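You operate a simulated robot arm through the tools that you are given. There is no shell and no other tool. Be economical: measure what you need, move in short steps, check, and stop when the job is done.

The job below is to be done with a simulated robot arm. You get a single attempt, and the scene is never put back.

## Task
Take the green link and put it on the green plate. Take the short wooden bar on the top of the long table and put it away on the top of the folding table. Take the green sandbag on the top of the long table and put it away on the top of the folding table. Put the red line card labelled "29" from the top of the long table on the upper near shelf of the bench. Take the yellow tub and put it on the middle shelf under the rail bench. Put the orange harness grip on the top of the long table away on the top of the small white table. Stack the grey line card labelled "56" from the top of the long table on top of the grey line card marked "75". Lift the black machine oil flap open. Any order will do.

Only the result counts: the job must be done as asked and must still hold three seconds after the hand-in. Knocking over, shifting, dropping, spilling or breaking anything else fails it.

## Robot
A 7-joint arm with a two-finger parallel gripper on a trunk, on a base that drives. Base frame: it is fixed to the floor where the robot stands at the start and does not move with it; the origin is under the middle of the robot, x ahead of it, y to its left, z up. Lengths are in mm, angles in rad, forces in N, time in s.
With the tool pointing down near the work surface it reaches from about 260 to 720 mm from the robot's upright axis, wherever it stands. Its first joint turns from -2.897 to 2.897 rad. Places, roughly: black machine oil flap [900, -4800, 1100]; green link [500, -250, 1000]; green plate [-2000, 500, 1000]; green sandbag [-1000, -1000, 1000]; grey line card [-1250, -1750, 1000]; middle shelf under the rail bench [-4400, -4100, 500]; orange harness grip (14x5x4 cm) [-1800, 100, 900]; red line card [-1000, -1250, 1000]; short wooden bar (24x4x4 cm) [-1100, -600, 900]; top of the folding table [900, 2500, 900]; top of the small white table [900, 2000, 700]; upper near shelf of the bench [700, -300, 500]; yellow tub (8x8x5 cm) [-1000, -1800, 900]. Payload 3.43 kg.
Tool frame: the origin (TCP) lies between the finger pads and is the grasp point; the fingertips stand 34 mm ahead of it; z points along the fingers, y is the line along which they close. The gripper opens to 128 mm. The fingers are 24 mm wide and 12 mm thick; the gripper's body (48 by 130 mm) begins 96 mm behind the TCP.
Orientation is that of the tool frame in the base frame, as a unit quaternion [x, y, z, w]. With the fingers straight down and closing along the base's y, the tool's x points along the base's -x, its y along +y and its z along -z.

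## Interface
- The arm moves only by the tool drive_tool. Its argument "commands" is a list of rows, each a list of 7 numbers: the closure, from 0 (fully open) to 1 (shut), then the shift along the base's x, y, z in mm, then the turn, a rotation vector about the base's x, y, z in rad. In form: [[grip, x, y, z, wx, wy, wz], ...]. A call has 1 to 8 rows; each row is the pose to reach, as a shift and turn from the pose commanded when the call began. Rows are played at 5 a second. More than 50 mm and 0.15 rad between two rows, or a gripper value outside its range, and nothing of the call is played. Where a pose cannot be reached the arm comes as near as it can. A force on the tool above 40 N (or 10 N above the force at the start of the call, whichever is more), or a blocked arm, ends the call early, and 0.2 s more pass. Each finger travels about 108 mm/s and halts on what it meets, pressing with about 27 N; the grip force reading is that of the motor and also rises with nothing between the fingers. The clock runs only during rows and for 0.2 s after the last one: add rows that repeat a pose to give the fingers time. It gives the time, the measured TCP pose, the force on the tool (base axes), the opening and the grip force at its end, in the units of the frame above (readings bear some noise), with the torque about the TCP (base axes, N m) and any sound that the robot's microphone picked up.
- Cameras (640 x 400 px; columns grow to the right, rows downward): "scene" is now at [-11.7, 125.8, 1429.9]; the picture's right is [-0.19, -0.98, 0.00], its down [-0.70, 0.14, -0.71] and it looks along [0.69, -0.14, -0.71] (base axes); focal length 291 px, centre (320, 200). "wrist" rides on the gripper at [76, -11, -160] in the tool frame; the picture's right is [0.15, 0.99, 0.00], its down [-0.88, 0.13, -0.46] and it looks along [-0.45, 0.07, 0.89] (tool axes); focal length 234 px, centre (320, 200). There is no depth. A picture from a camera that has moved, and an enlarged one, comes with that camera's place and axes in the base frame and with its lens.
- capture(camera): a new picture of that camera. It takes no simulated time.
- slide_trunk(by): slides the trunk up (or, below 0, down) by that many mm; the arm and the scene camera ride with it, the base frame stays. It gives what a move gives, with no picture.
- base_move(legs): drives the robot by 1 to 6 legs, each [ahead, left, turn to the left] in mm, mm and rad, along the robot's own axes; the way and the turn of a leg run together, so that a leg with both is an arc; at most 1500 mm and 3.142 rad a leg. The arm and the cameras ride along, it lands a little off, and it stops where it bumps. It gives what a move gives.
- head_to(pan, tilt): turns the head with the scene camera to pan (to the left, within 1.501 rad either way) and tilt (down, from -0.506 to 1.204), counted from straight ahead of the robot. It gives what a move gives.
- enlarge(camera, box): a new picture of the part [left, top, right, bottom] of that camera's present view, enlarged. It takes no simulated time.
- close_job(): hands the job in; it is judged then, once.

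Go step by step. Nothing tells you exact positions but the pictures and the camera data: compare them with the known pose of the tool, close in by small moves and look again before you grip or let go. The budget is 217 turns and 198 pictures, counting those below and the enlarged ones. Unless the task says otherwise, let go and move clear before handing in, and close with one line.

The tools are called after "Request:" by a JSON object that holds its "op" and its "data". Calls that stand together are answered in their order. drive_tool: Moves the arm, as the interface text tells. Its arguments: {"type":"object","properties":{"commands":{"type":"array","items":{"type":"array","items":{"type":"number"}}}},"required":["commands"]} The other tools are called the same way: slide_trunk (by) slides the trunk up or down; base_move (legs) drives the base; head_to (pan, tilt) turns the head that bears the scene camera; capture (camera) takes a picture; enlarge (camera, box) takes an enlarged picture of a part of a camera's view; close_job () hands the job in.

At the start:

```text
clock: 0.0
tool_pos: [374.7, -111.3, 1171.7]
orientation: [0.0, 1.0, 0.0, -0.001]
contact_force: [0.1, -0.1, -1.3]
moment: [0.04, 0.01, 0.0]
gripper_width: 127.9
grasp_force: 0.0
trunk travel left (down, up): [-150.0, 174.0]
robot x, y, heading: [-2.1, 1.4, 0.002]
head pan, tilt: [-0.187, 0.791]
```

scene: 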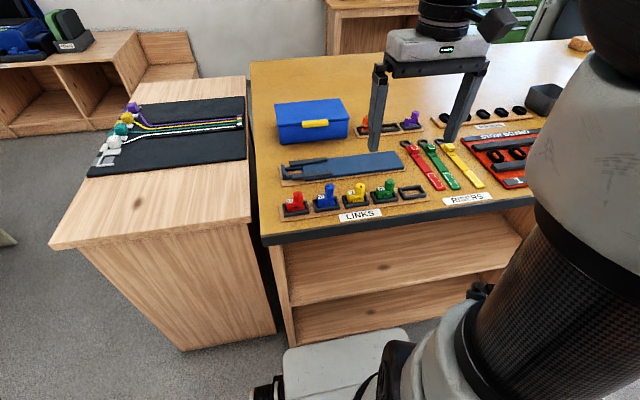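
wrist: 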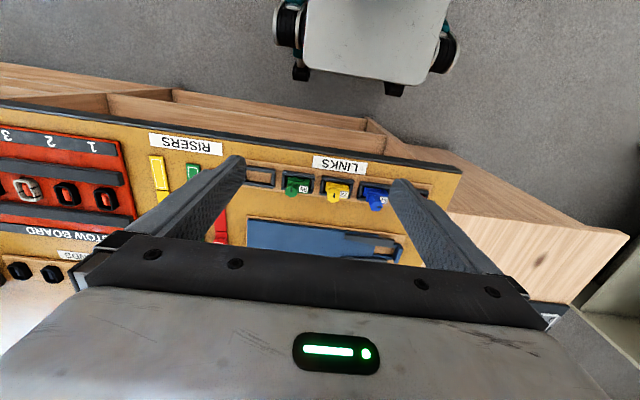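

I see a bench ahead with links in a rack, the green link among them. I'll survey the surroundings first, starting with a close look at the links.

Request:
{"op": "enlarge", "data": {"camera": "scene", "box": [260, 80, 540, 255]}}

Request:
{"op": "head_to", "data": {"pan": 1.4, "tilt": 0.4}}

Request:
{"op": "capture", "data": {"camera": "scene"}}

Request:
{"op": "head_to", "data": {"pan": -1.4, "tilt": 0.4}}

Request:
{"op": "capture", "data": {"camera": "scene"}}

```text
2.29 times, centred on (400, 168) of scene
camera zoom: at [-11.7, 125.8, 1429.9], right [-0.19, -0.98, 0.0], down [-0.7, 0.14, -0.71], along [0.69, -0.14, -0.71], focal length 664 px, centre (137, 274)
```

zoom: 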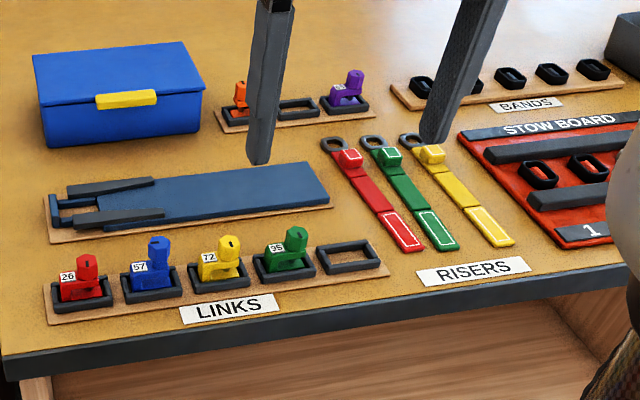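

```text
clock: 1.7
tool_pos: [373.9, -110.1, 1172.9]
orientation: [0.0, 1.0, 0.0, 0.0]
contact_force: [0.6, 0.4, -0.1]
moment: [-0.02, 0.02, 0.02]
gripper_width: 127.7
grasp_force: 0.1
trunk travel left (down, up): [-150.0, 174.0]
robot x, y, heading: [-0.1, -1.0, -0.001]
head pan, tilt: [1.4, 0.4]
```

```text
194 pictures are left
camera scene: at [-75.6, 232.6, 1464.0], right [0.99, -0.17, 0.0], down [-0.07, -0.38, -0.92], along [0.16, 0.91, -0.39], focal length 291 px, centre (320, 200)
```

scene: 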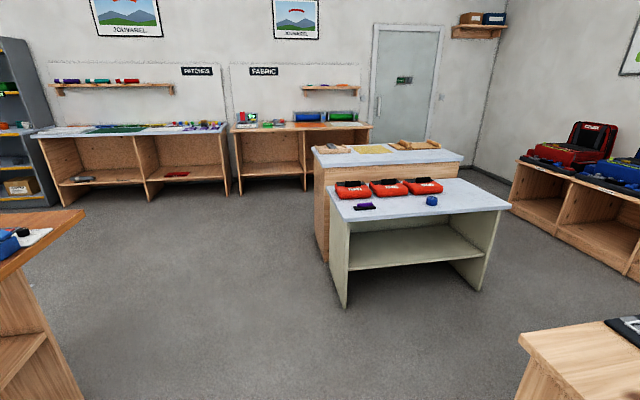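

```text
clock: 4.1
tool_pos: [374.6, -111.7, 1172.8]
orientation: [0.0, 1.0, 0.0, 0.0]
contact_force: [-0.9, -0.4, 0.0]
moment: [0.03, 0.02, 0.0]
gripper_width: 128.2
grasp_force: 0.0
trunk travel left (down, up): [-150.0, 174.0]
robot x, y, heading: [-3.6, -0.1, 0.0]
head pan, tilt: [-1.4, 0.4]
```

```text
193 pictures are left
camera scene: at [-75.6, 50.0, 1464.0], right [-0.99, -0.17, 0.0], down [-0.07, 0.38, -0.92], along [0.16, -0.91, -0.39], focal length 291 px, centre (320, 200)
```

scene: 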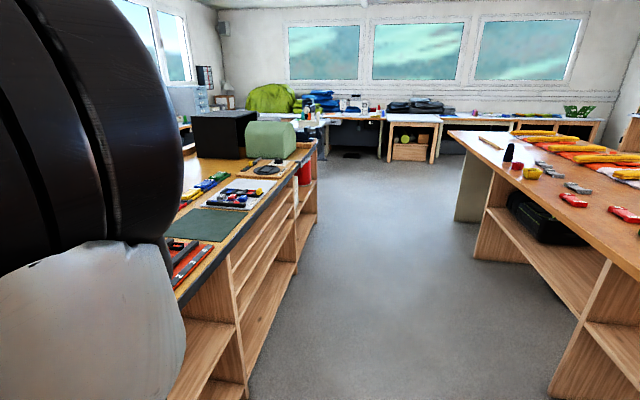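

The links stand on the bench around z≈950, green at about [464, -135, 950]. I'll move above it and look with the wrist camera.

Request:
{"op": "drive_tool", "data": {"commands": [[0, 40, -12, -20, 0, 0, 0], [0, 85, -24, -40, 0, 0, 0], [0, 90, -24, -80, 0, 0, 0], [0, 90, -24, -80, 0, 0, 0]]}}

Request:
{"op": "capture", "data": {"camera": "wrist"}}

Request:
{"op": "head_to", "data": {"pan": -0.3, "tilt": 0.8}}

Request:
{"op": "capture", "data": {"camera": "scene"}}

```text
refused: row 2 steps farther than a row can; nothing moved
```

```text
192 pictures are left
camera wrist: at [298.6, -121.2, 1332.1], right [-0.15, 0.99, 0.0], down [0.88, 0.13, 0.46], along [0.45, 0.07, -0.89], focal length 234 px, centre (320, 200)
```

wrist: 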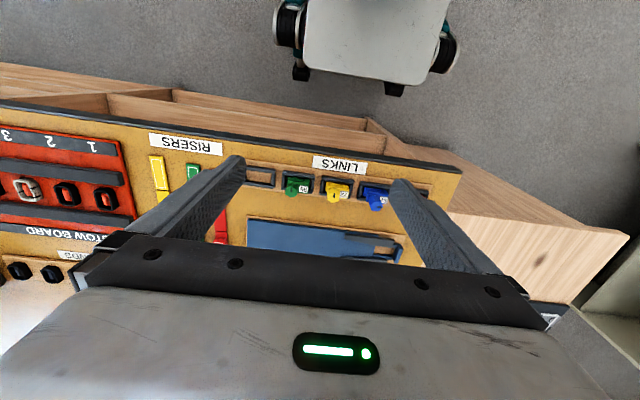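

```text
clock: 5.5
tool_pos: [375.1, -110.9, 1173.1]
orientation: [0.0, 1.0, -0.001, 0.0]
contact_force: [0.3, 0.1, -0.2]
moment: [-0.02, 0.03, -0.01]
gripper_width: 128.1
grasp_force: 0.1
trunk travel left (down, up): [-150.0, 174.0]
robot x, y, heading: [5.4, -0.9, 0.005]
head pan, tilt: [-0.3, 0.799]
```

```text
191 pictures are left
camera scene: at [-14.3, 117.4, 1428.9], right [-0.3, -0.96, 0.0], down [-0.68, 0.21, -0.7], along [0.67, -0.21, -0.72], focal length 291 px, centre (320, 200)
```

scene: 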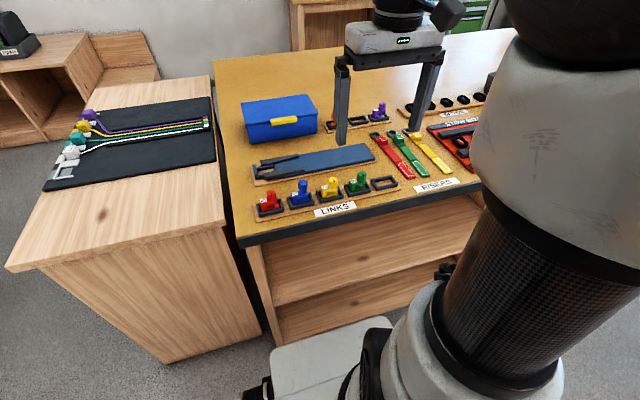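

The call was refused because a step was over 50 mm; I'll repeat it with shorter steps.

Request:
{"op": "drive_tool", "data": {"commands": [[0, 30, -8, -25, 0, 0, 0], [0, 60, -16, -50, 0, 0, 0], [0, 90, -24, -75, 0, 0, 0], [0, 90, -24, -80, 0, 0, 0], [0.45, 90, -24, -80, 0, 0, 0], [0.45, 90, -24, -80, 0, 0, 0]]}}

Request:
{"op": "capture", "data": {"camera": "wrist"}}

Request:
{"op": "capture", "data": {"camera": "scene"}}

```text
clock: 6.9
tool_pos: [463.6, -136.0, 1094.0]
orientation: [0.0, 1.0, -0.001, 0.0]
contact_force: [0.2, -0.7, -0.2]
moment: [-0.01, -0.03, -0.02]
gripper_width: 70.4
grasp_force: 0.1
trunk travel left (down, up): [-150.0, 174.0]
robot x, y, heading: [0.5, 3.0, 0.006]
head pan, tilt: [-0.3, 0.799]
```

```text
190 pictures are left
camera wrist: at [388.5, -146.5, 1253.6], right [-0.15, 0.99, 0.0], down [0.88, 0.13, 0.46], along [0.45, 0.07, -0.89], focal length 234 px, centre (320, 200)
```

wrist: 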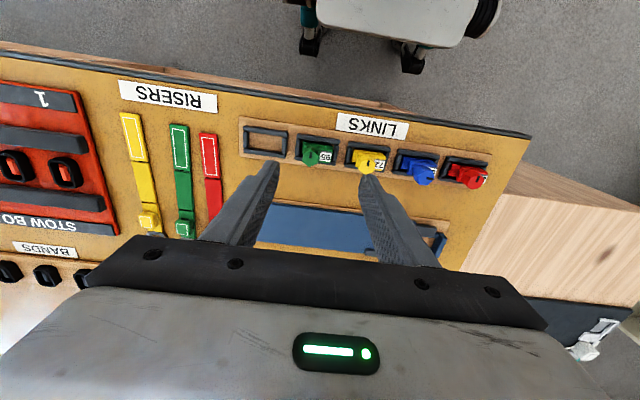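

```text
189 pictures are left
camera scene: at [-14.3, 117.4, 1428.9], right [-0.3, -0.96, 0.0], down [-0.68, 0.21, -0.7], along [0.67, -0.21, -0.72], focal length 291 px, centre (320, 200)
```

scene: 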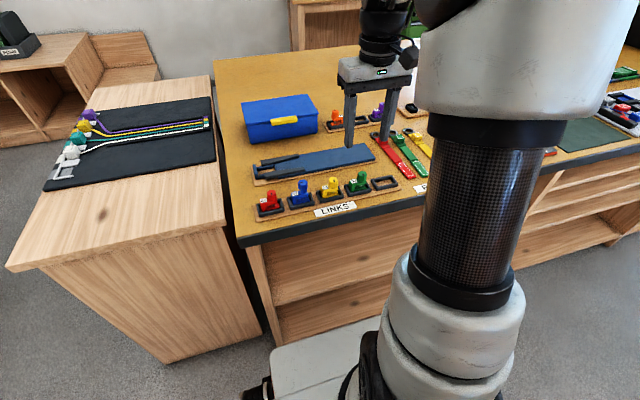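

Request:
{"op": "enlarge", "data": {"camera": "wrist", "box": [230, 100, 500, 260]}}

Request:
{"op": "enlarge", "data": {"camera": "scene", "box": [250, 150, 410, 250]}}

```text
2.37 times, centred on (365, 180) of wrist
camera zoom: at [388.5, -146.5, 1253.6], right [-0.15, 0.99, 0.0], down [0.88, 0.13, 0.46], along [0.45, 0.07, -0.89], focal length 555 px, centre (213, 247)
```

zoom: 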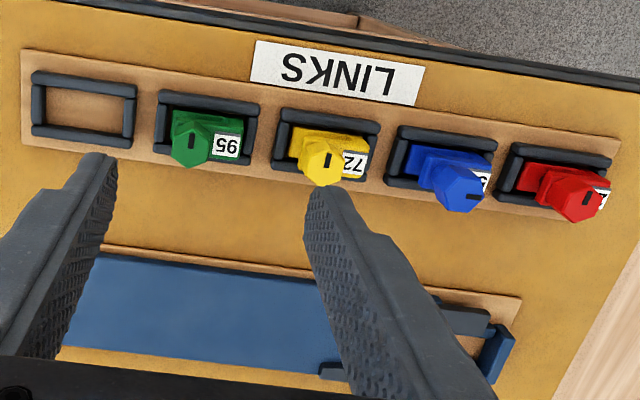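

```text
4.00 times, centred on (330, 200) of scene
camera zoom: at [-14.3, 117.4, 1428.9], right [-0.3, -0.96, 0.0], down [-0.68, 0.21, -0.7], along [0.67, -0.21, -0.72], focal length 1163 px, centre (280, 200)
```

zoom: 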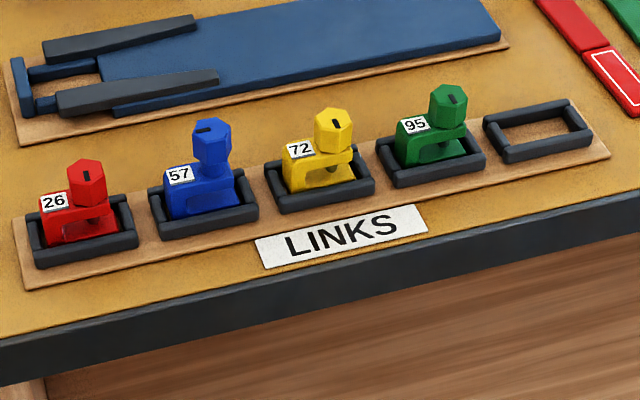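

The knob top of the green link sits at about [476, -145, 960]. I'll rotate the gripper a quarter turn so it closes along x, clear of the neighbours.

Request:
{"op": "drive_tool", "data": {"commands": [[0.45, 2, -1, 0, 0, 0, 0.15], [0.45, 4, -2, 0, 0, 0, 0.3], [0.45, 6, -3, 0, 0, 0, 0.45], [0.45, 8, -4, 0, 0, 0, 0.6], [0.45, 10, -5, 0, 0, 0, 0.75], [0.45, 12, -6, 0, 0, 0, 0.9], [0.45, 12, -8, 0, 0, 0, 1.05], [0.45, 12, -8, 0, 0, 0, 1.2]]}}

Request:
{"op": "drive_tool", "data": {"commands": [[0.45, 0, 0, 0, 0, 0, 0.13], [0.45, 0, 0, 0, 0, 0, 0.26], [0.45, 0, 0, 0, 0, 0, 0.37], [0.45, 0, 0, -40, 0, 0, 0.37], [0.45, 0, 0, -60, 0, 0, 0.37]]}}

Request:
{"op": "enlarge", "data": {"camera": "wrist", "box": [160, 50, 480, 250]}}

Request:
{"op": "capture", "data": {"camera": "scene"}}

```text
clock: 8.7
tool_pos: [476.6, -144.1, 1093.2]
orientation: [-0.565, 0.825, 0.0, 0.0]
contact_force: [0.5, -0.1, 0.0]
moment: [0.0, -0.03, 0.02]
gripper_width: 70.6
grasp_force: 0.1
trunk travel left (down, up): [-150.0, 174.0]
robot x, y, heading: [2.1, -1.6, 0.003]
head pan, tilt: [-0.3, 0.799]
```

```text
clock: 9.9
tool_pos: [476.6, -142.0, 1032.4]
orientation: [0.707, -0.707, 0.0, 0.0]
contact_force: [-0.4, 0.0, 0.3]
moment: [0.03, 0.01, -0.01]
gripper_width: 70.5
grasp_force: 0.0
trunk travel left (down, up): [-150.0, 174.0]
robot x, y, heading: [0.3, -0.2, -0.001]
head pan, tilt: [-0.3, 0.799]
```

```text
2.00 times, centred on (320, 150) of wrist
camera zoom: at [488.1, -217.5, 1191.8], right [-0.99, -0.15, 0.0], down [-0.13, 0.88, 0.46], along [-0.07, 0.45, -0.89], focal length 468 px, centre (320, 300)
```

zoom: 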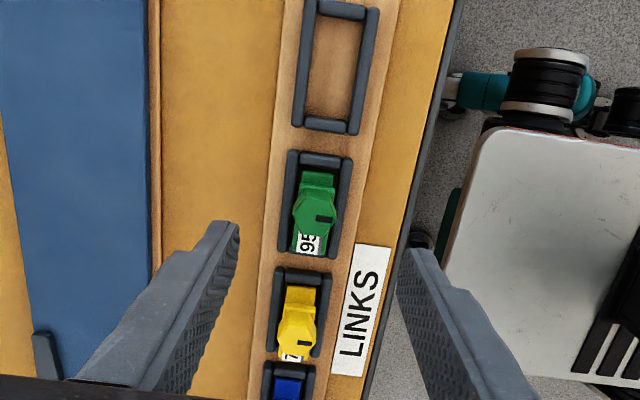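

```text
185 pictures are left
camera scene: at [-14.3, 117.4, 1428.9], right [-0.3, -0.96, 0.0], down [-0.68, 0.21, -0.7], along [0.67, -0.21, -0.72], focal length 291 px, centre (320, 200)
```

scene: 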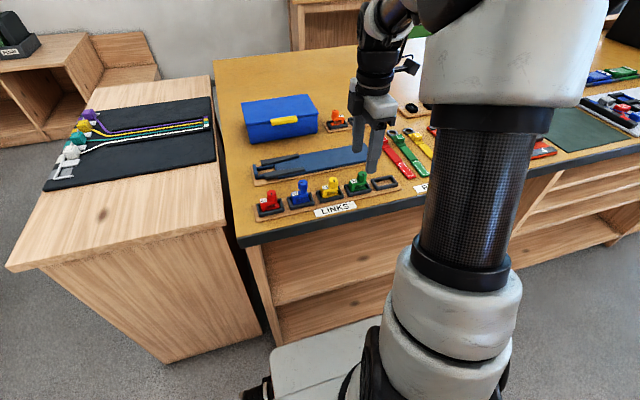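

The knob reads [479, -146, 955]. Aligning, descending until tips stay above the holder rim, then closing.

Request:
{"op": "drive_tool", "data": {"commands": [[0.45, 2, -2, -30, 0, 0, 0], [0.45, 2, -2, -60, 0, 0, 0], [0.45, 2, -2, -75, 0, 0, 0], [0.45, 2, -2, -75, 0, 0, 0]]}}

Request:
{"op": "enlarge", "data": {"camera": "wrist", "box": [160, 80, 480, 280]}}

Request:
{"op": "enlarge", "data": {"camera": "scene", "box": [280, 120, 440, 220]}}

```text
clock: 10.9
tool_pos: [478.0, -145.6, 956.3]
orientation: [-0.707, 0.708, -0.001, 0.0]
contact_force: [0.4, -0.7, -0.1]
moment: [0.01, -0.03, 0.03]
gripper_width: 70.3
grasp_force: 0.0
trunk travel left (down, up): [-150.0, 174.0]
robot x, y, heading: [-1.0, -0.5, -0.0]
head pan, tilt: [-0.3, 0.799]
```

```text
2.00 times, centred on (320, 180) of wrist
camera zoom: at [489.7, -219.5, 1115.4], right [-0.99, -0.15, 0.0], down [-0.13, 0.88, 0.46], along [-0.07, 0.45, -0.89], focal length 468 px, centre (320, 240)
```

zoom: 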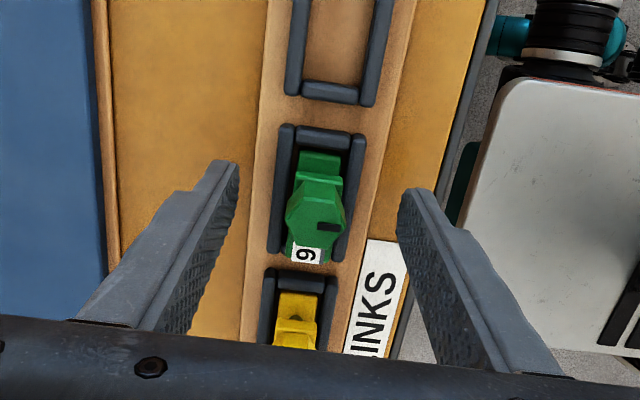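

```text
4.00 times, centred on (360, 170) of scene
camera zoom: at [-14.3, 117.4, 1428.9], right [-0.3, -0.96, 0.0], down [-0.68, 0.21, -0.7], along [0.67, -0.21, -0.72], focal length 1163 px, centre (160, 320)
```

zoom: 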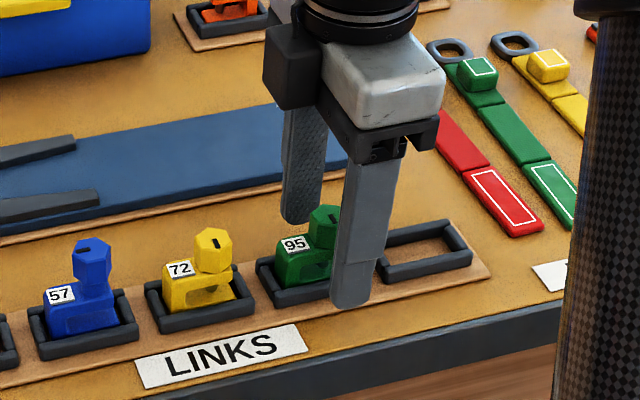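

Aligned well; shifting 3 mm and closing.

Request:
{"op": "drive_tool", "data": {"commands": [[0.45, 1, -4, -2, 0, 0, 0], [0.7, 1, -4, -2, 0, 0, 0], [0.9, 1, -4, -2, 0, 0, 0], [1, 1, -4, -2, 0, 0, 0], [1, 1, -4, -2, 0, 0, 0]]}}

Request:
{"op": "drive_tool", "data": {"commands": [[1, 0, 0, 20, 0, 0, 0], [1, 0, 0, 50, 0, 0, 0], [1, 0, 0, 100, 0, 0, 0], [1, 0, 0, 140, 0, 0, 0]]}}

Request:
{"op": "capture", "data": {"camera": "wrist"}}

Request:
{"op": "capture", "data": {"camera": "scene"}}

```text
clock: 12.1
tool_pos: [479.6, -149.0, 954.3]
orientation: [-0.707, 0.707, 0.0, 0.0]
contact_force: [1.4, -0.6, 0.5]
moment: [-0.01, 0.0, -0.01]
gripper_width: 22.4
grasp_force: 26.7
trunk travel left (down, up): [-150.0, 174.0]
robot x, y, heading: [-1.8, 2.4, -0.003]
head pan, tilt: [-0.3, 0.799]
```

```text
clock: 13.1
tool_pos: [479.0, -147.3, 1097.5]
orientation: [0.707, -0.707, 0.0, 0.001]
contact_force: [-0.5, -0.4, -1.3]
moment: [-0.01, 0.0, 0.0]
gripper_width: 22.2
grasp_force: 26.3
trunk travel left (down, up): [-150.0, 174.0]
robot x, y, heading: [2.4, -5.5, -0.001]
head pan, tilt: [-0.3, 0.799]
```

```text
182 pictures are left
camera wrist: at [490.4, -222.9, 1257.0], right [-0.99, -0.15, 0.0], down [-0.13, 0.88, 0.46], along [-0.07, 0.45, -0.89], focal length 234 px, centre (320, 200)
```

wrist: 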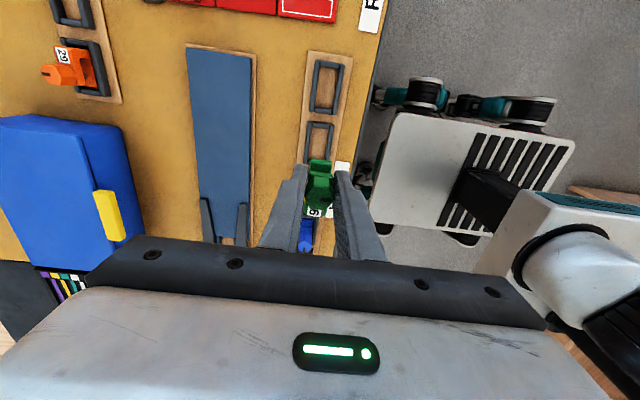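

```text
181 pictures are left
camera scene: at [-14.3, 117.4, 1428.9], right [-0.3, -0.96, 0.0], down [-0.68, 0.21, -0.7], along [0.67, -0.21, -0.72], focal length 291 px, centre (320, 200)
```

scene: 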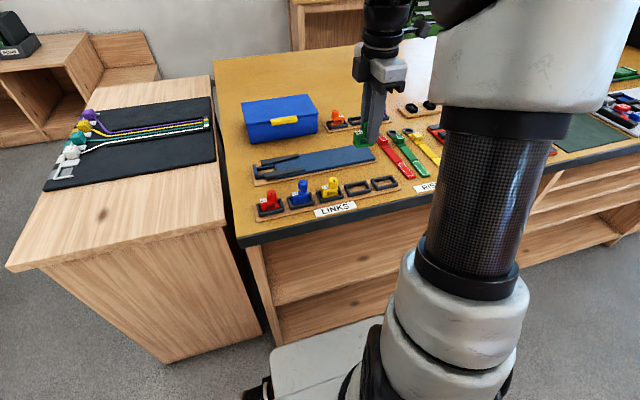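

Link held. I'll tuck the arm, back away, and turn to face the long table while surveying.

Request:
{"op": "drive_tool", "data": {"commands": [[1, -30, 35, 20, 0, 0, 0], [1, -60, 70, 40, 0, 0, 0], [1, -90, 105, 50, 0, 0, 0], [1, -110, 140, 50, 0, 0, 0]]}}

Request:
{"op": "base_move", "data": {"legs": [[-250, 0, 0], [0, 0, 1.57]]}}

Request:
{"op": "head_to", "data": {"pan": 1.0, "tilt": 0.4}}

Request:
{"op": "capture", "data": {"camera": "scene"}}

Request:
{"op": "head_to", "data": {"pan": 0.0, "tilt": 0.4}}

Request:
{"op": "capture", "data": {"camera": "scene"}}

```text
refused: row 1 steps farther than a row can; nothing moved
```

```text
clock: 18.8
tool_pos: [-97.3, 477.6, 1097.5]
orientation: [1.0, -0.008, 0.0, 0.0]
contact_force: [0.1, -0.2, -1.1]
moment: [-0.03, -0.01, -0.01]
gripper_width: 22.1
grasp_force: 26.9
trunk travel left (down, up): [-150.0, 174.0]
robot x, y, heading: [-253.0, -0.2, 1.551]
head pan, tilt: [-0.3, 0.799]
```

```text
clock: 20.3
tool_pos: [-96.3, 476.7, 1097.7]
orientation: [1.0, -0.008, 0.0, -0.001]
contact_force: [-0.1, -0.6, -1.5]
moment: [0.01, 0.04, -0.04]
gripper_width: 22.2
grasp_force: 27.1
trunk travel left (down, up): [-150.0, 174.0]
robot x, y, heading: [-251.3, 0.4, 1.561]
head pan, tilt: [1.0, 0.4]
```

```text
180 pictures are left
camera scene: at [-471.2, -35.0, 1464.0], right [0.55, 0.83, 0.0], down [0.32, -0.22, -0.92], along [-0.77, 0.51, -0.39], focal length 291 px, centre (320, 200)
```

scene: 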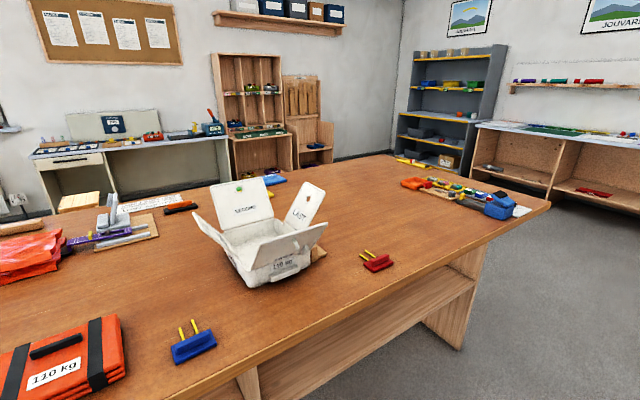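

```text
clock: 21.5
tool_pos: [-95.6, 477.5, 1097.7]
orientation: [1.0, -0.008, 0.0, 0.0]
contact_force: [-0.3, -0.5, -1.2]
moment: [-0.01, -0.06, -0.01]
gripper_width: 22.2
grasp_force: 27.4
trunk travel left (down, up): [-150.0, 174.0]
robot x, y, heading: [-250.3, 0.4, 1.553]
head pan, tilt: [0.0, 0.4]
```

```text
179 pictures are left
camera scene: at [-392.8, 6.4, 1464.0], right [1.0, -0.01, 0.0], down [-0.01, -0.39, -0.92], along [0.01, 0.92, -0.39], focal length 291 px, centre (320, 200)
```

scene: 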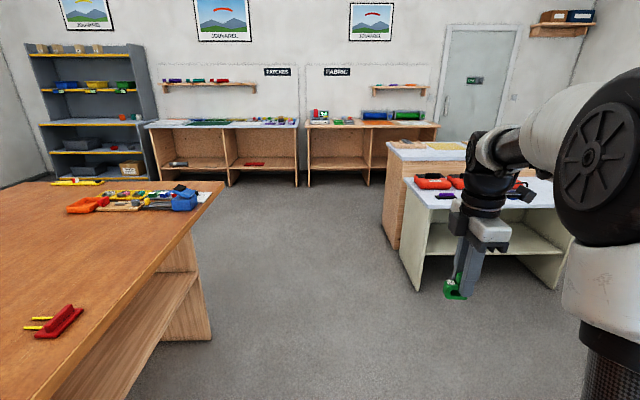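

Request:
{"op": "head_to", "data": {"pan": 1.35, "tilt": 0.5}}

Request:
{"op": "capture", "data": {"camera": "scene"}}

Request:
{"op": "enlarge", "data": {"camera": "scene", "box": [200, 60, 600, 310]}}

```text
clock: 23.0
tool_pos: [-97.1, 477.6, 1096.7]
orientation: [1.0, -0.008, 0.0, 0.0]
contact_force: [-0.1, 0.0, -0.7]
moment: [0.04, -0.02, -0.03]
gripper_width: 22.4
grasp_force: 26.6
trunk travel left (down, up): [-150.0, 174.0]
robot x, y, heading: [-251.0, -1.0, 1.555]
head pan, tilt: [1.349, 0.499]
```

```text
178 pictures are left
camera scene: at [-482.5, -64.9, 1454.9], right [0.23, 0.97, 0.0], down [0.47, -0.11, -0.88], along [-0.85, 0.21, -0.48], focal length 291 px, centre (320, 200)
```

scene: 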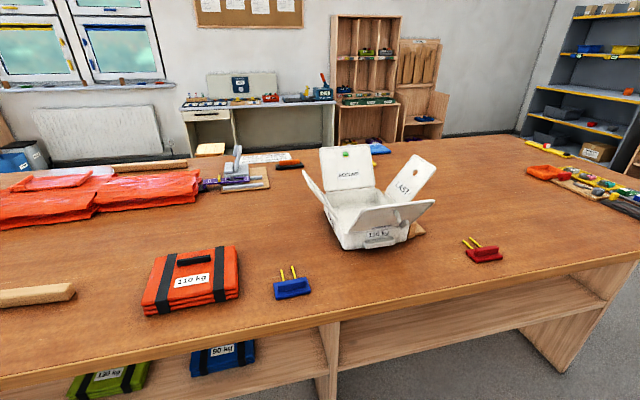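

```text
1.60 times, centred on (400, 185) of scene
camera zoom: at [-482.5, -64.9, 1454.9], right [0.23, 0.97, 0.0], down [0.47, -0.11, -0.88], along [-0.85, 0.21, -0.48], focal length 465 px, centre (192, 224)
```

zoom: 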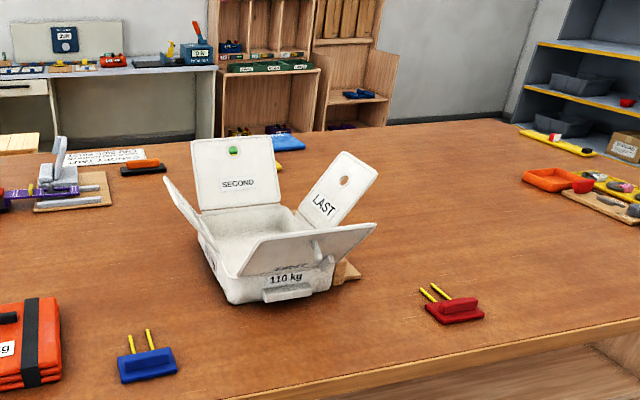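

The plate and grip are on the far side of the long table, so I'll drive around its north end.

Request:
{"op": "base_move", "data": {"legs": [[1300, 0, 0], [1100, 0, 0], [0, 0, 1.585]]}}

Request:
{"op": "head_to", "data": {"pan": 0.3, "tilt": 0.45}}

Request:
{"op": "capture", "data": {"camera": "scene"}}

```text
clock: 38.8
tool_pos: [-635.2, 2607.7, 1097.6]
orientation: [0.734, 0.679, 0.0, -0.001]
contact_force: [-0.6, 0.3, -1.0]
moment: [0.02, -0.01, -0.02]
gripper_width: 22.3
grasp_force: 26.9
trunk travel left (down, up): [-150.0, 174.0]
robot x, y, heading: [-168.3, 2422.7, 3.064]
head pan, tilt: [1.349, 0.499]
```

```text
clock: 40.1
tool_pos: [-635.7, 2607.5, 1097.2]
orientation: [0.734, 0.679, 0.0, 0.0]
contact_force: [0.0, -0.2, -1.3]
moment: [-0.02, 0.01, -0.03]
gripper_width: 22.2
grasp_force: 26.8
trunk travel left (down, up): [-150.0, 174.0]
robot x, y, heading: [-170.4, 2423.7, 3.064]
head pan, tilt: [0.3, 0.45]
```

```text
176 pictures are left
camera scene: at [-181.2, 2257.2, 1459.3], right [-0.22, 0.98, 0.0], down [0.42, 0.1, -0.9], along [-0.88, -0.2, -0.44], focal length 291 px, centre (320, 200)
```

scene: 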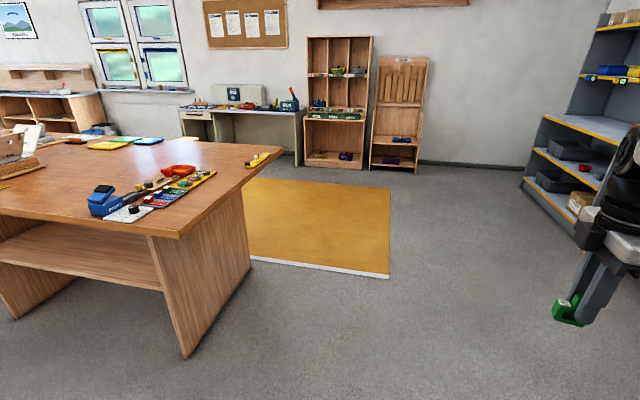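

Request:
{"op": "enlarge", "data": {"camera": "scene", "box": [0, 110, 280, 285]}}

Request:
{"op": "enlarge", "data": {"camera": "scene", "box": [180, 120, 420, 290]}}

```text
2.29 times, centred on (140, 198) of scene
camera zoom: at [-181.2, 2257.2, 1459.3], right [-0.22, 0.98, 0.0], down [0.42, 0.1, -0.9], along [-0.88, -0.2, -0.44], focal length 664 px, centre (731, 206)
```

zoom: 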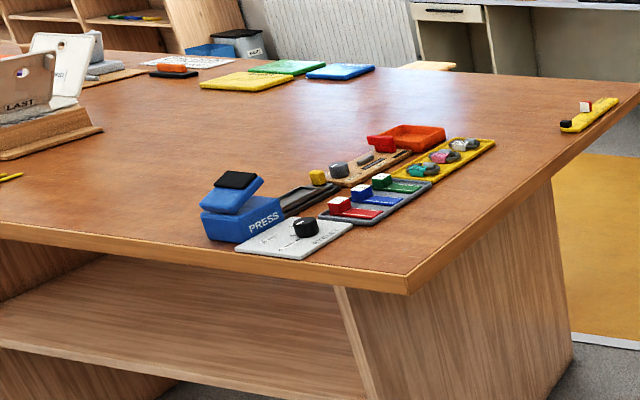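

```text
2.35 times, centred on (300, 205) of scene
camera zoom: at [-181.2, 2257.2, 1459.3], right [-0.22, 0.98, 0.0], down [0.42, 0.1, -0.9], along [-0.88, -0.2, -0.44], focal length 684 px, centre (367, 188)
```

zoom: 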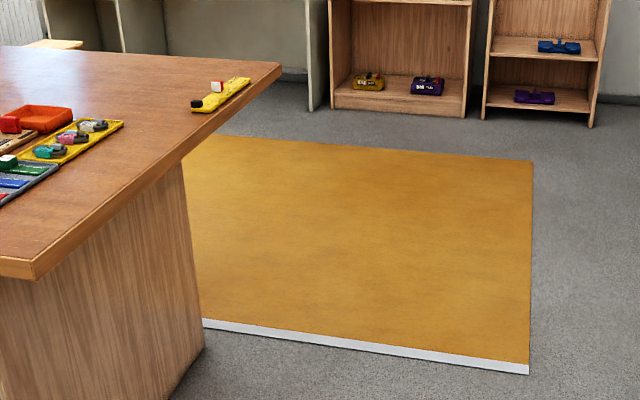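

A mat lies on the floor on the west side; I'd rather see its extent before crossing. I'll go west along the north side and look.

Request:
{"op": "base_move", "data": {"legs": [[1450, -350, 0], [700, 0, 0.08]]}}

Request:
{"op": "head_to", "data": {"pan": 1.0, "tilt": 0.4}}

Request:
{"op": "capture", "data": {"camera": "scene"}}

```text
clock: 50.7
tool_pos: [-2708.2, 3071.1, 1096.7]
orientation: [0.711, 0.703, -0.001, 0.0]
contact_force: [-0.2, 0.5, -1.0]
moment: [0.03, 0.01, 0.02]
gripper_width: 22.3
grasp_force: 26.9
trunk travel left (down, up): [-150.0, 174.0]
robot x, y, heading: [-2230.2, 2916.2, 3.134]
head pan, tilt: [0.3, 0.45]
```

```text
clock: 51.7
tool_pos: [-2708.2, 3071.1, 1097.9]
orientation: [0.711, 0.703, 0.0, 0.0]
contact_force: [1.0, -0.2, -1.6]
moment: [0.02, -0.04, -0.01]
gripper_width: 22.3
grasp_force: 26.8
trunk travel left (down, up): [-150.0, 174.0]
robot x, y, heading: [-2228.4, 2921.5, 3.138]
head pan, tilt: [1.0, 0.4]
```

```text
173 pictures are left
camera scene: at [-2193.8, 2702.1, 1464.0], right [-0.84, 0.55, 0.0], down [0.21, 0.33, -0.92], along [-0.51, -0.77, -0.39], focal length 291 px, centre (320, 200)
```

scene: 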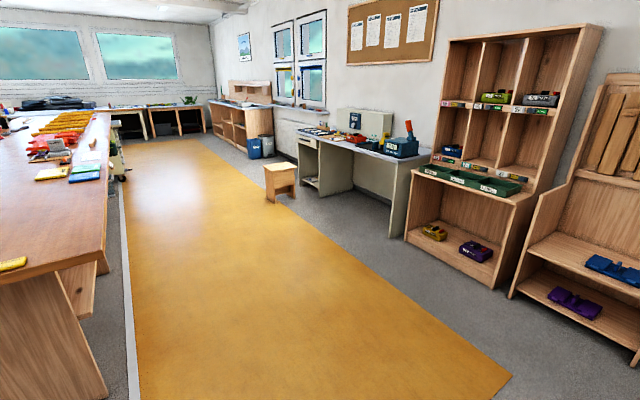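

It is just a painted aisle along the west side, so driving on it is fine. I'll go down to beside the plates.

Request:
{"op": "base_move", "data": {"legs": [[340, 0, 0], [0, 0, 1.57], [1300, 0, 0], [1150, 0, 0]]}}

Request:
{"op": "head_to", "data": {"pan": 1.2, "tilt": 0.7}}

Request:
{"op": "capture", "data": {"camera": "scene"}}

```text
clock: 69.6
tool_pos: [-2806.0, -31.5, 1097.3]
orientation: [0.021, 1.0, 0.0, 0.001]
contact_force: [0.6, -0.6, -0.9]
moment: [0.03, -0.02, -0.02]
gripper_width: 22.3
grasp_force: 27.4
trunk travel left (down, up): [-150.0, 174.0]
robot x, y, heading: [-2635.6, 441.7, -1.61]
head pan, tilt: [1.0, 0.4]
```

```text
clock: 70.4
tool_pos: [-2804.8, -30.4, 1097.7]
orientation: [0.021, 1.0, 0.0, 0.0]
contact_force: [-0.1, 0.3, -1.1]
moment: [0.0, -0.01, -0.01]
gripper_width: 22.1
grasp_force: 26.9
trunk travel left (down, up): [-150.0, 174.0]
robot x, y, heading: [-2637.8, 441.8, -1.611]
head pan, tilt: [1.201, 0.7]
```

```text
172 pictures are left
camera scene: at [-2417.8, 493.6, 1437.2], right [-0.4, -0.92, 0.0], down [-0.59, 0.26, -0.77], along [0.7, -0.31, -0.64], focal length 291 px, centre (320, 200)
```

scene: 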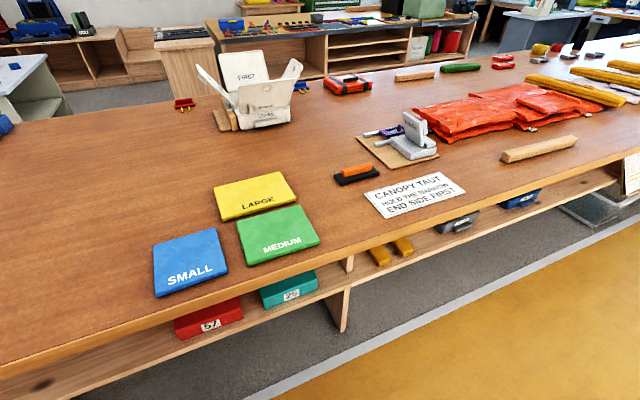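

The green "MEDIUM" plate is at about [-1925, 391, 915]. I'll move closer to the table, then swing the arm over.

Request:
{"op": "base_move", "data": {"legs": [[0, 170, 0]]}}

Request:
{"op": "capture", "data": {"camera": "scene"}}

Request:
{"op": "capture", "data": {"camera": "wrist"}}

```text
clock: 72.7
tool_pos: [-2633.0, -38.6, 1097.8]
orientation: [0.02, 1.0, 0.0, 0.001]
contact_force: [-0.1, 0.6, -1.6]
moment: [-0.01, 0.01, -0.04]
gripper_width: 22.3
grasp_force: 27.5
trunk travel left (down, up): [-150.0, 174.0]
robot x, y, heading: [-2467.7, 434.0, -1.608]
head pan, tilt: [1.201, 0.7]
```

```text
171 pictures are left
camera scene: at [-2246.7, 487.1, 1437.2], right [-0.4, -0.92, 0.0], down [-0.59, 0.26, -0.76], along [0.7, -0.3, -0.64], focal length 291 px, centre (320, 200)
```

scene: 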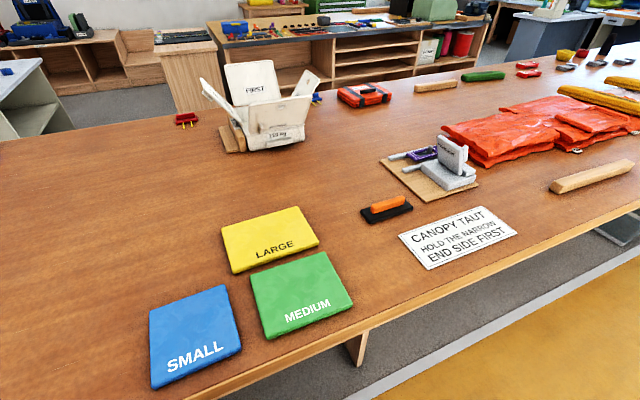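

```text
170 pictures are left
camera wrist: at [-2709.5, -45.1, 1256.6], right [-0.11, 0.99, 0.0], down [0.89, 0.09, 0.46], along [0.45, 0.05, -0.89], focal length 234 px, centre (320, 200)
```

wrist: 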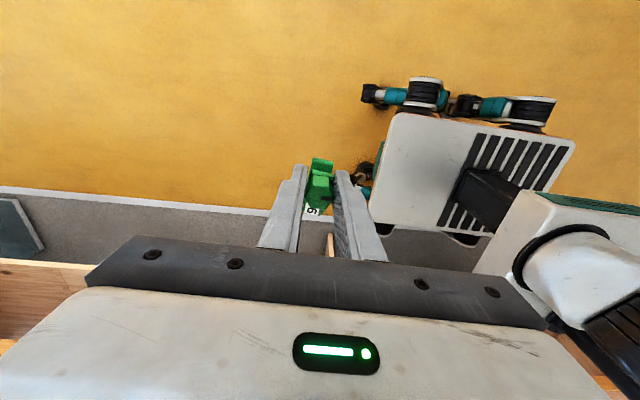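

I'll back off, turn to face the table, and approach so the held link comes over the plate.

Request:
{"op": "base_move", "data": {"legs": [[-119, -192, 0], [0, 0, 1.608], [250, 0, 0]]}}

Request:
{"op": "head_to", "data": {"pan": -0.3, "tilt": 0.9}}

Request:
{"op": "capture", "data": {"camera": "scene"}}

Request:
{"op": "capture", "data": {"camera": "wrist"}}

```text
clock: 80.6
tool_pos: [-1919.8, 428.4, 1097.8]
orientation: [0.713, -0.701, 0.0, -0.001]
contact_force: [0.0, 0.0, -1.6]
moment: [-0.02, 0.0, -0.01]
gripper_width: 22.4
grasp_force: 26.3
trunk travel left (down, up): [-150.0, 174.0]
robot x, y, heading: [-2400.3, 568.5, 0.018]
head pan, tilt: [1.201, 0.7]
```

```text
clock: 82.2
tool_pos: [-1919.2, 427.7, 1097.4]
orientation: [0.713, -0.701, 0.0, -0.001]
contact_force: [-0.5, 0.6, -1.5]
moment: [-0.02, 0.01, -0.03]
gripper_width: 22.3
grasp_force: 27.2
trunk travel left (down, up): [-150.0, 174.0]
robot x, y, heading: [-2402.4, 566.5, 0.017]
head pan, tilt: [-0.3, 0.901]
```

```text
169 pictures are left
camera scene: at [-2422.8, 686.1, 1421.0], right [-0.28, -0.96, 0.0], down [-0.75, 0.22, -0.62], along [0.6, -0.17, -0.78], focal length 291 px, centre (320, 200)
```

scene: 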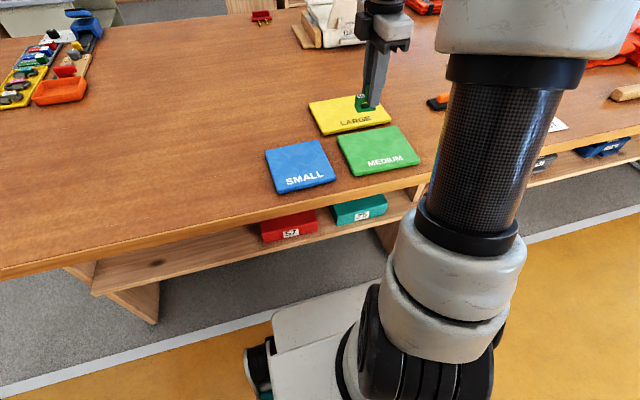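

```text
168 pictures are left
camera wrist: at [-1907.2, 352.8, 1256.6], right [-0.99, -0.16, 0.0], down [-0.14, 0.88, 0.46], along [-0.07, 0.45, -0.89], focal length 234 px, centre (320, 200)
```

wrist: 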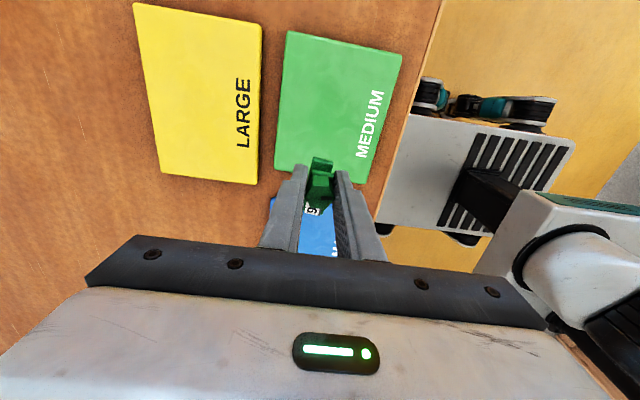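

Request:
{"op": "drive_tool", "data": {"commands": [[1, -2, -45, 0, 0, 0, 0], [1, -2, -47, -40, 0, 0, 0], [1, -2, -47, -80, 0, 0, 0], [1, -2, -47, -105, 0, 0, 0], [1, -2, -47, -105, 0, 0, 0]]}}

Request:
{"op": "enlarge", "data": {"camera": "wrist", "box": [160, 60, 480, 260]}}

Request:
{"op": "enlarge", "data": {"camera": "scene", "box": [260, 70, 460, 195]}}

```text
clock: 83.4
tool_pos: [-1919.5, 379.9, 991.9]
orientation: [0.713, -0.702, 0.0, 0.001]
contact_force: [0.3, -0.2, -1.0]
moment: [-0.01, -0.01, -0.05]
gripper_width: 22.4
grasp_force: 26.9
trunk travel left (down, up): [-150.0, 174.0]
robot x, y, heading: [-2402.6, 567.5, 0.021]
head pan, tilt: [-0.3, 0.901]
```

```text
2.00 times, centred on (320, 160) of wrist
camera zoom: at [-1906.9, 305.2, 1150.6], right [-0.99, -0.16, 0.0], down [-0.14, 0.88, 0.46], along [-0.07, 0.45, -0.89], focal length 468 px, centre (320, 280)
```

zoom: 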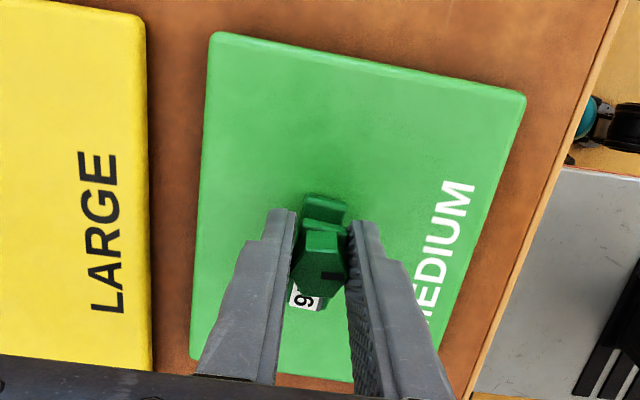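

```text
3.20 times, centred on (360, 132) of scene
camera zoom: at [-2422.7, 686.0, 1421.0], right [-0.28, -0.96, 0.0], down [-0.75, 0.22, -0.62], along [0.6, -0.17, -0.78], focal length 930 px, centre (192, 416)
```

zoom: 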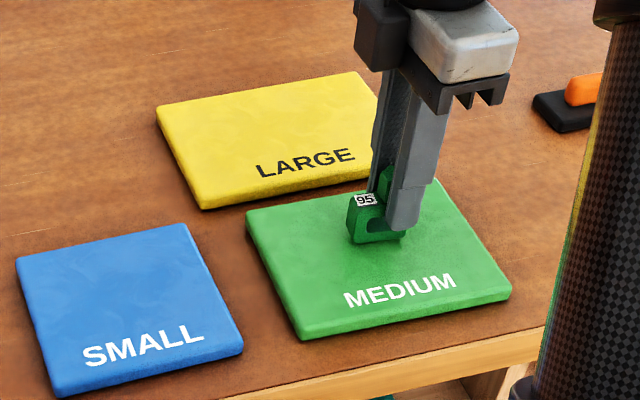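

Request:
{"op": "drive_tool", "data": {"commands": [[1, -2, -6, -10, 0, 0, 0], [1, -2, -6, -14, 0, 0, 0], [1, -2, -6, -18, 0, 0, 0], [1, -2, -6, -22, 0, 0, 0], [1, -2, -6, -26, 0, 0, 0], [1, -2, -6, -30, 0, 0, 0], [1, -2, -6, -34, 0, 0, 0]]}}

Request:
{"op": "enlarge", "data": {"camera": "scene", "box": [260, 70, 460, 195]}}

```text
clock: 84.2
tool_pos: [-1919.9, 375.7, 983.2]
orientation: [0.713, -0.701, 0.007, -0.003]
contact_force: [-5.0, 2.5, 22.8]
moment: [0.11, 0.45, -0.04]
gripper_width: 22.0
grasp_force: 27.3
trunk travel left (down, up): [-150.0, 174.0]
robot x, y, heading: [-2398.5, 566.4, 0.012]
head pan, tilt: [-0.3, 0.901]
stopped in row 3: the force on the tool passed its limit at 44 N (the readings are from after the stop); the commanded pose is now the measured one
```

```text
3.20 times, centred on (360, 132) of scene
camera zoom: at [-2424.7, 687.1, 1420.9], right [-0.28, -0.96, 0.0], down [-0.75, 0.22, -0.62], along [0.6, -0.17, -0.78], focal length 930 px, centre (192, 416)
```

zoom: 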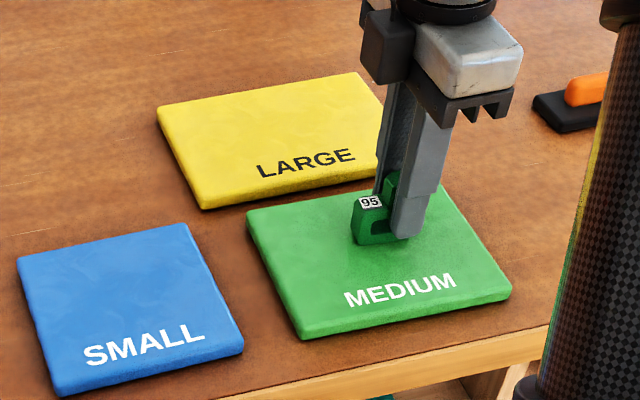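

Contact at z≈980: the link rests on the plate. Releasing and lifting straight up.

Request:
{"op": "drive_tool", "data": {"commands": [[0.8, 0, 0, 0, 0, 0, 0], [0.55, 0, 0, 0, 0, 0, 0], [0.5, 0, 0, 0, 0, 0, 0], [0.5, 0, 0, 40, 0, 0, 0], [0.5, 0, 0, 90, 0, 0, 0], [0.5, 0, 0, 130, 0, 0, 0]]}}

Request:
{"op": "enlarge", "data": {"camera": "scene", "box": [260, 70, 460, 195]}}

```text
clock: 85.5
tool_pos: [-1920.9, 375.3, 1111.3]
orientation: [0.713, -0.701, 0.006, -0.002]
contact_force: [0.4, 0.8, -0.7]
moment: [0.0, 0.02, -0.02]
gripper_width: 63.8
grasp_force: 0.0
trunk travel left (down, up): [-150.0, 174.0]
robot x, y, heading: [-2402.5, 571.1, 0.02]
head pan, tilt: [-0.3, 0.901]
```

```text
3.20 times, centred on (360, 132) of scene
camera zoom: at [-2422.9, 686.2, 1421.0], right [-0.28, -0.96, 0.0], down [-0.75, 0.22, -0.62], along [0.6, -0.17, -0.78], focal length 930 px, centre (192, 416)
```

zoom: 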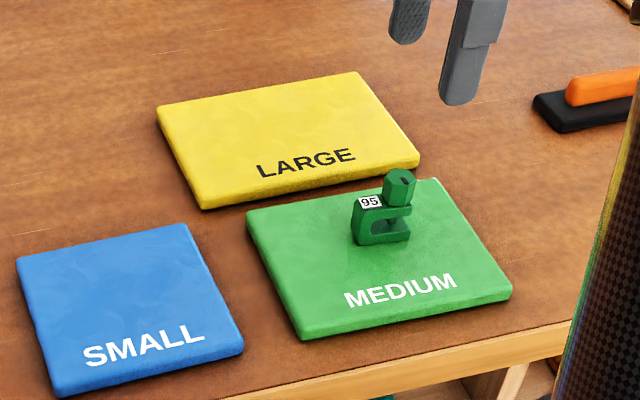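

Link placed. Next the orange harness grip at about [-1775, 90]; sliding the base right.

Request:
{"op": "base_move", "data": {"legs": [[20, -360, 0]]}}

Request:
{"op": "capture", "data": {"camera": "scene"}}

Request:
{"op": "capture", "data": {"camera": "wrist"}}

```text
clock: 89.6
tool_pos: [-1892.8, 10.3, 1110.6]
orientation: [0.715, -0.7, 0.006, -0.002]
contact_force: [0.6, -0.4, 0.0]
moment: [0.01, 0.02, 0.02]
gripper_width: 63.9
grasp_force: 0.1
trunk travel left (down, up): [-150.0, 174.0]
robot x, y, heading: [-2377.2, 199.4, 0.013]
head pan, tilt: [-0.3, 0.901]
```

```text
163 pictures are left
camera scene: at [-2396.0, 321.9, 1421.0], right [-0.28, -0.96, 0.0], down [-0.75, 0.22, -0.62], along [0.6, -0.17, -0.78], focal length 291 px, centre (320, 200)
```

scene: 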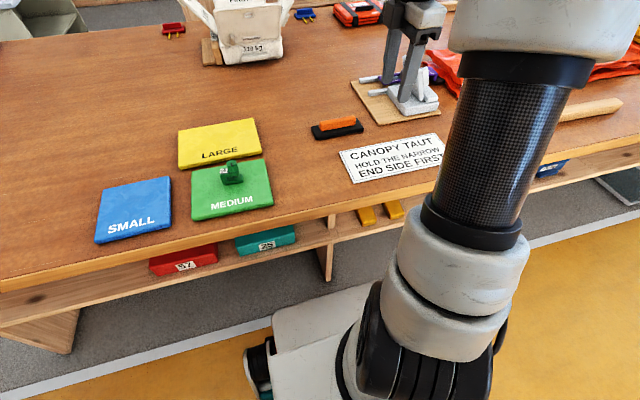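

```text
162 pictures are left
camera wrist: at [-1881.3, -63.2, 1270.0], right [-0.99, -0.17, -0.01], down [-0.15, 0.88, 0.45], along [-0.07, 0.45, -0.89], focal length 234 px, centre (320, 200)
```

wrist: 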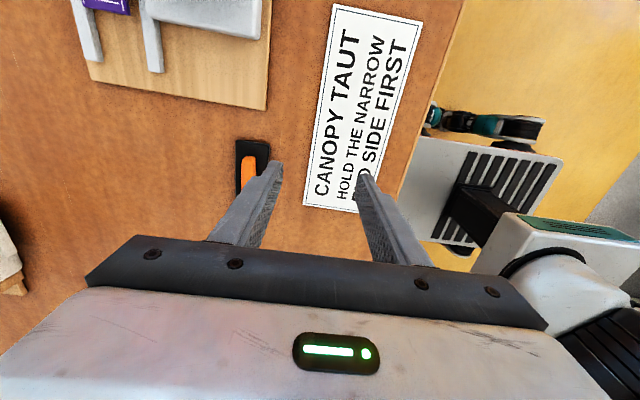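

Request:
{"op": "drive_tool", "data": {"commands": [[0.4, 36, 26, 0, 0, 0, 0], [0.35, 72, 52, 0, 0, 0, 0], [0.35, 108, 78, 0, 0, 0, 0], [0.35, 108, 78, -30, 0, 0, 0], [0.35, 108, 78, -30, 0, 0, 0]]}}

Request:
{"op": "capture", "data": {"camera": "wrist"}}

Request:
{"op": "enlarge", "data": {"camera": "scene", "box": [240, 50, 440, 175]}}

```text
clock: 90.8
tool_pos: [-1782.9, 91.5, 1079.5]
orientation: [0.714, -0.7, 0.004, -0.003]
contact_force: [-0.1, -0.6, 0.3]
moment: [-0.03, 0.04, -0.01]
gripper_width: 83.2
grasp_force: 0.2
trunk travel left (down, up): [-150.0, 174.0]
robot x, y, heading: [-2375.3, 203.9, 0.024]
head pan, tilt: [-0.3, 0.901]
```

```text
161 pictures are left
camera wrist: at [-1772.4, 17.2, 1238.3], right [-0.99, -0.17, -0.01], down [-0.15, 0.88, 0.45], along [-0.07, 0.45, -0.89], focal length 234 px, centre (320, 200)
```

wrist: 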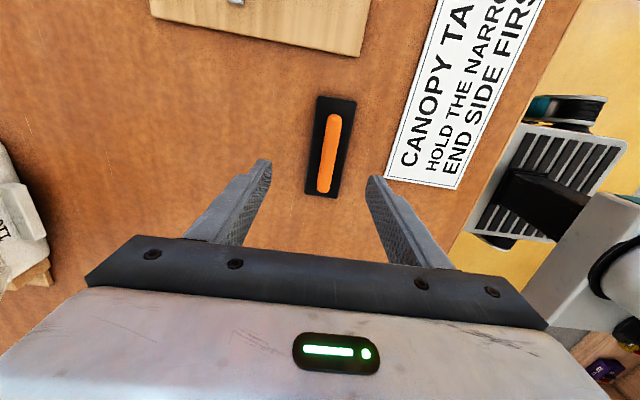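

```text
3.20 times, centred on (340, 112) of scene
camera zoom: at [-2396.0, 321.9, 1421.0], right [-0.28, -0.96, 0.0], down [-0.75, 0.22, -0.62], along [0.6, -0.17, -0.78], focal length 930 px, centre (256, 480)
```

zoom: 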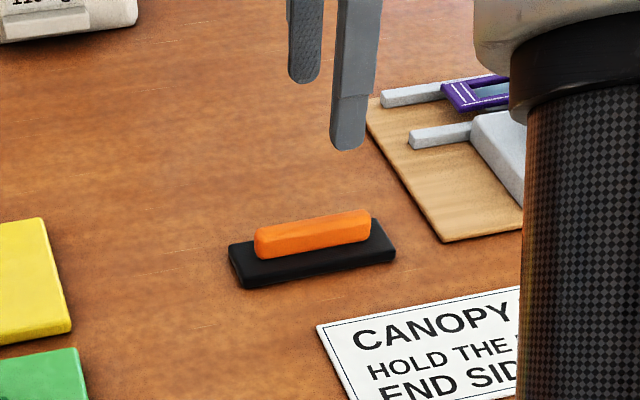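

The orange bar centre is [-1794, 101, ~945], aligned with y. Lowering to grip the orange bar just above its black base.

Request:
{"op": "drive_tool", "data": {"commands": [[0.35, -11, 8, -40, 0, 0, 0], [0.45, -11, 8, -80, 0, 0, 0], [0.45, -11, 8, -100, 0, 0, 0], [0.45, -11, 8, -108, 0, 0, 0], [0.45, -11, 8, -108, 0, 0, 0]]}}

Request:
{"op": "enlarge", "data": {"camera": "wrist", "box": [160, 80, 480, 280]}}

Request:
{"op": "enlarge", "data": {"camera": "scene", "box": [240, 50, 440, 175]}}

```text
clock: 92.0
tool_pos: [-1794.3, 96.1, 974.2]
orientation: [0.715, -0.699, 0.005, -0.003]
contact_force: [-0.4, -0.2, -0.1]
moment: [0.01, 0.02, 0.0]
gripper_width: 70.4
grasp_force: 0.1
trunk travel left (down, up): [-150.0, 174.0]
robot x, y, heading: [-2373.0, 200.0, 0.016]
head pan, tilt: [-0.3, 0.901]
```

```text
2.00 times, centred on (320, 180) of wrist
camera zoom: at [-1783.1, 22.9, 1132.3], right [-0.99, -0.17, -0.01], down [-0.15, 0.88, 0.45], along [-0.07, 0.45, -0.89], focal length 468 px, centre (320, 240)
```

zoom: 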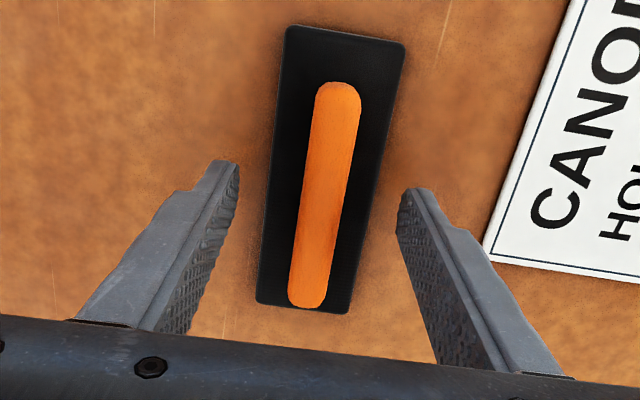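

```text
3.20 times, centred on (340, 112) of scene
camera zoom: at [-2396.0, 321.9, 1421.0], right [-0.28, -0.96, 0.0], down [-0.75, 0.22, -0.62], along [0.6, -0.17, -0.78], focal length 930 px, centre (256, 480)
```

zoom: 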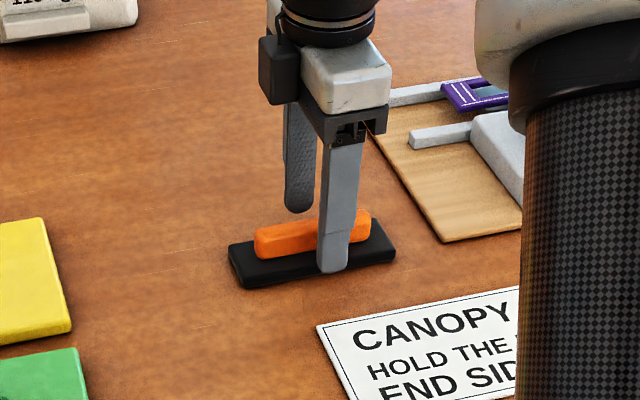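

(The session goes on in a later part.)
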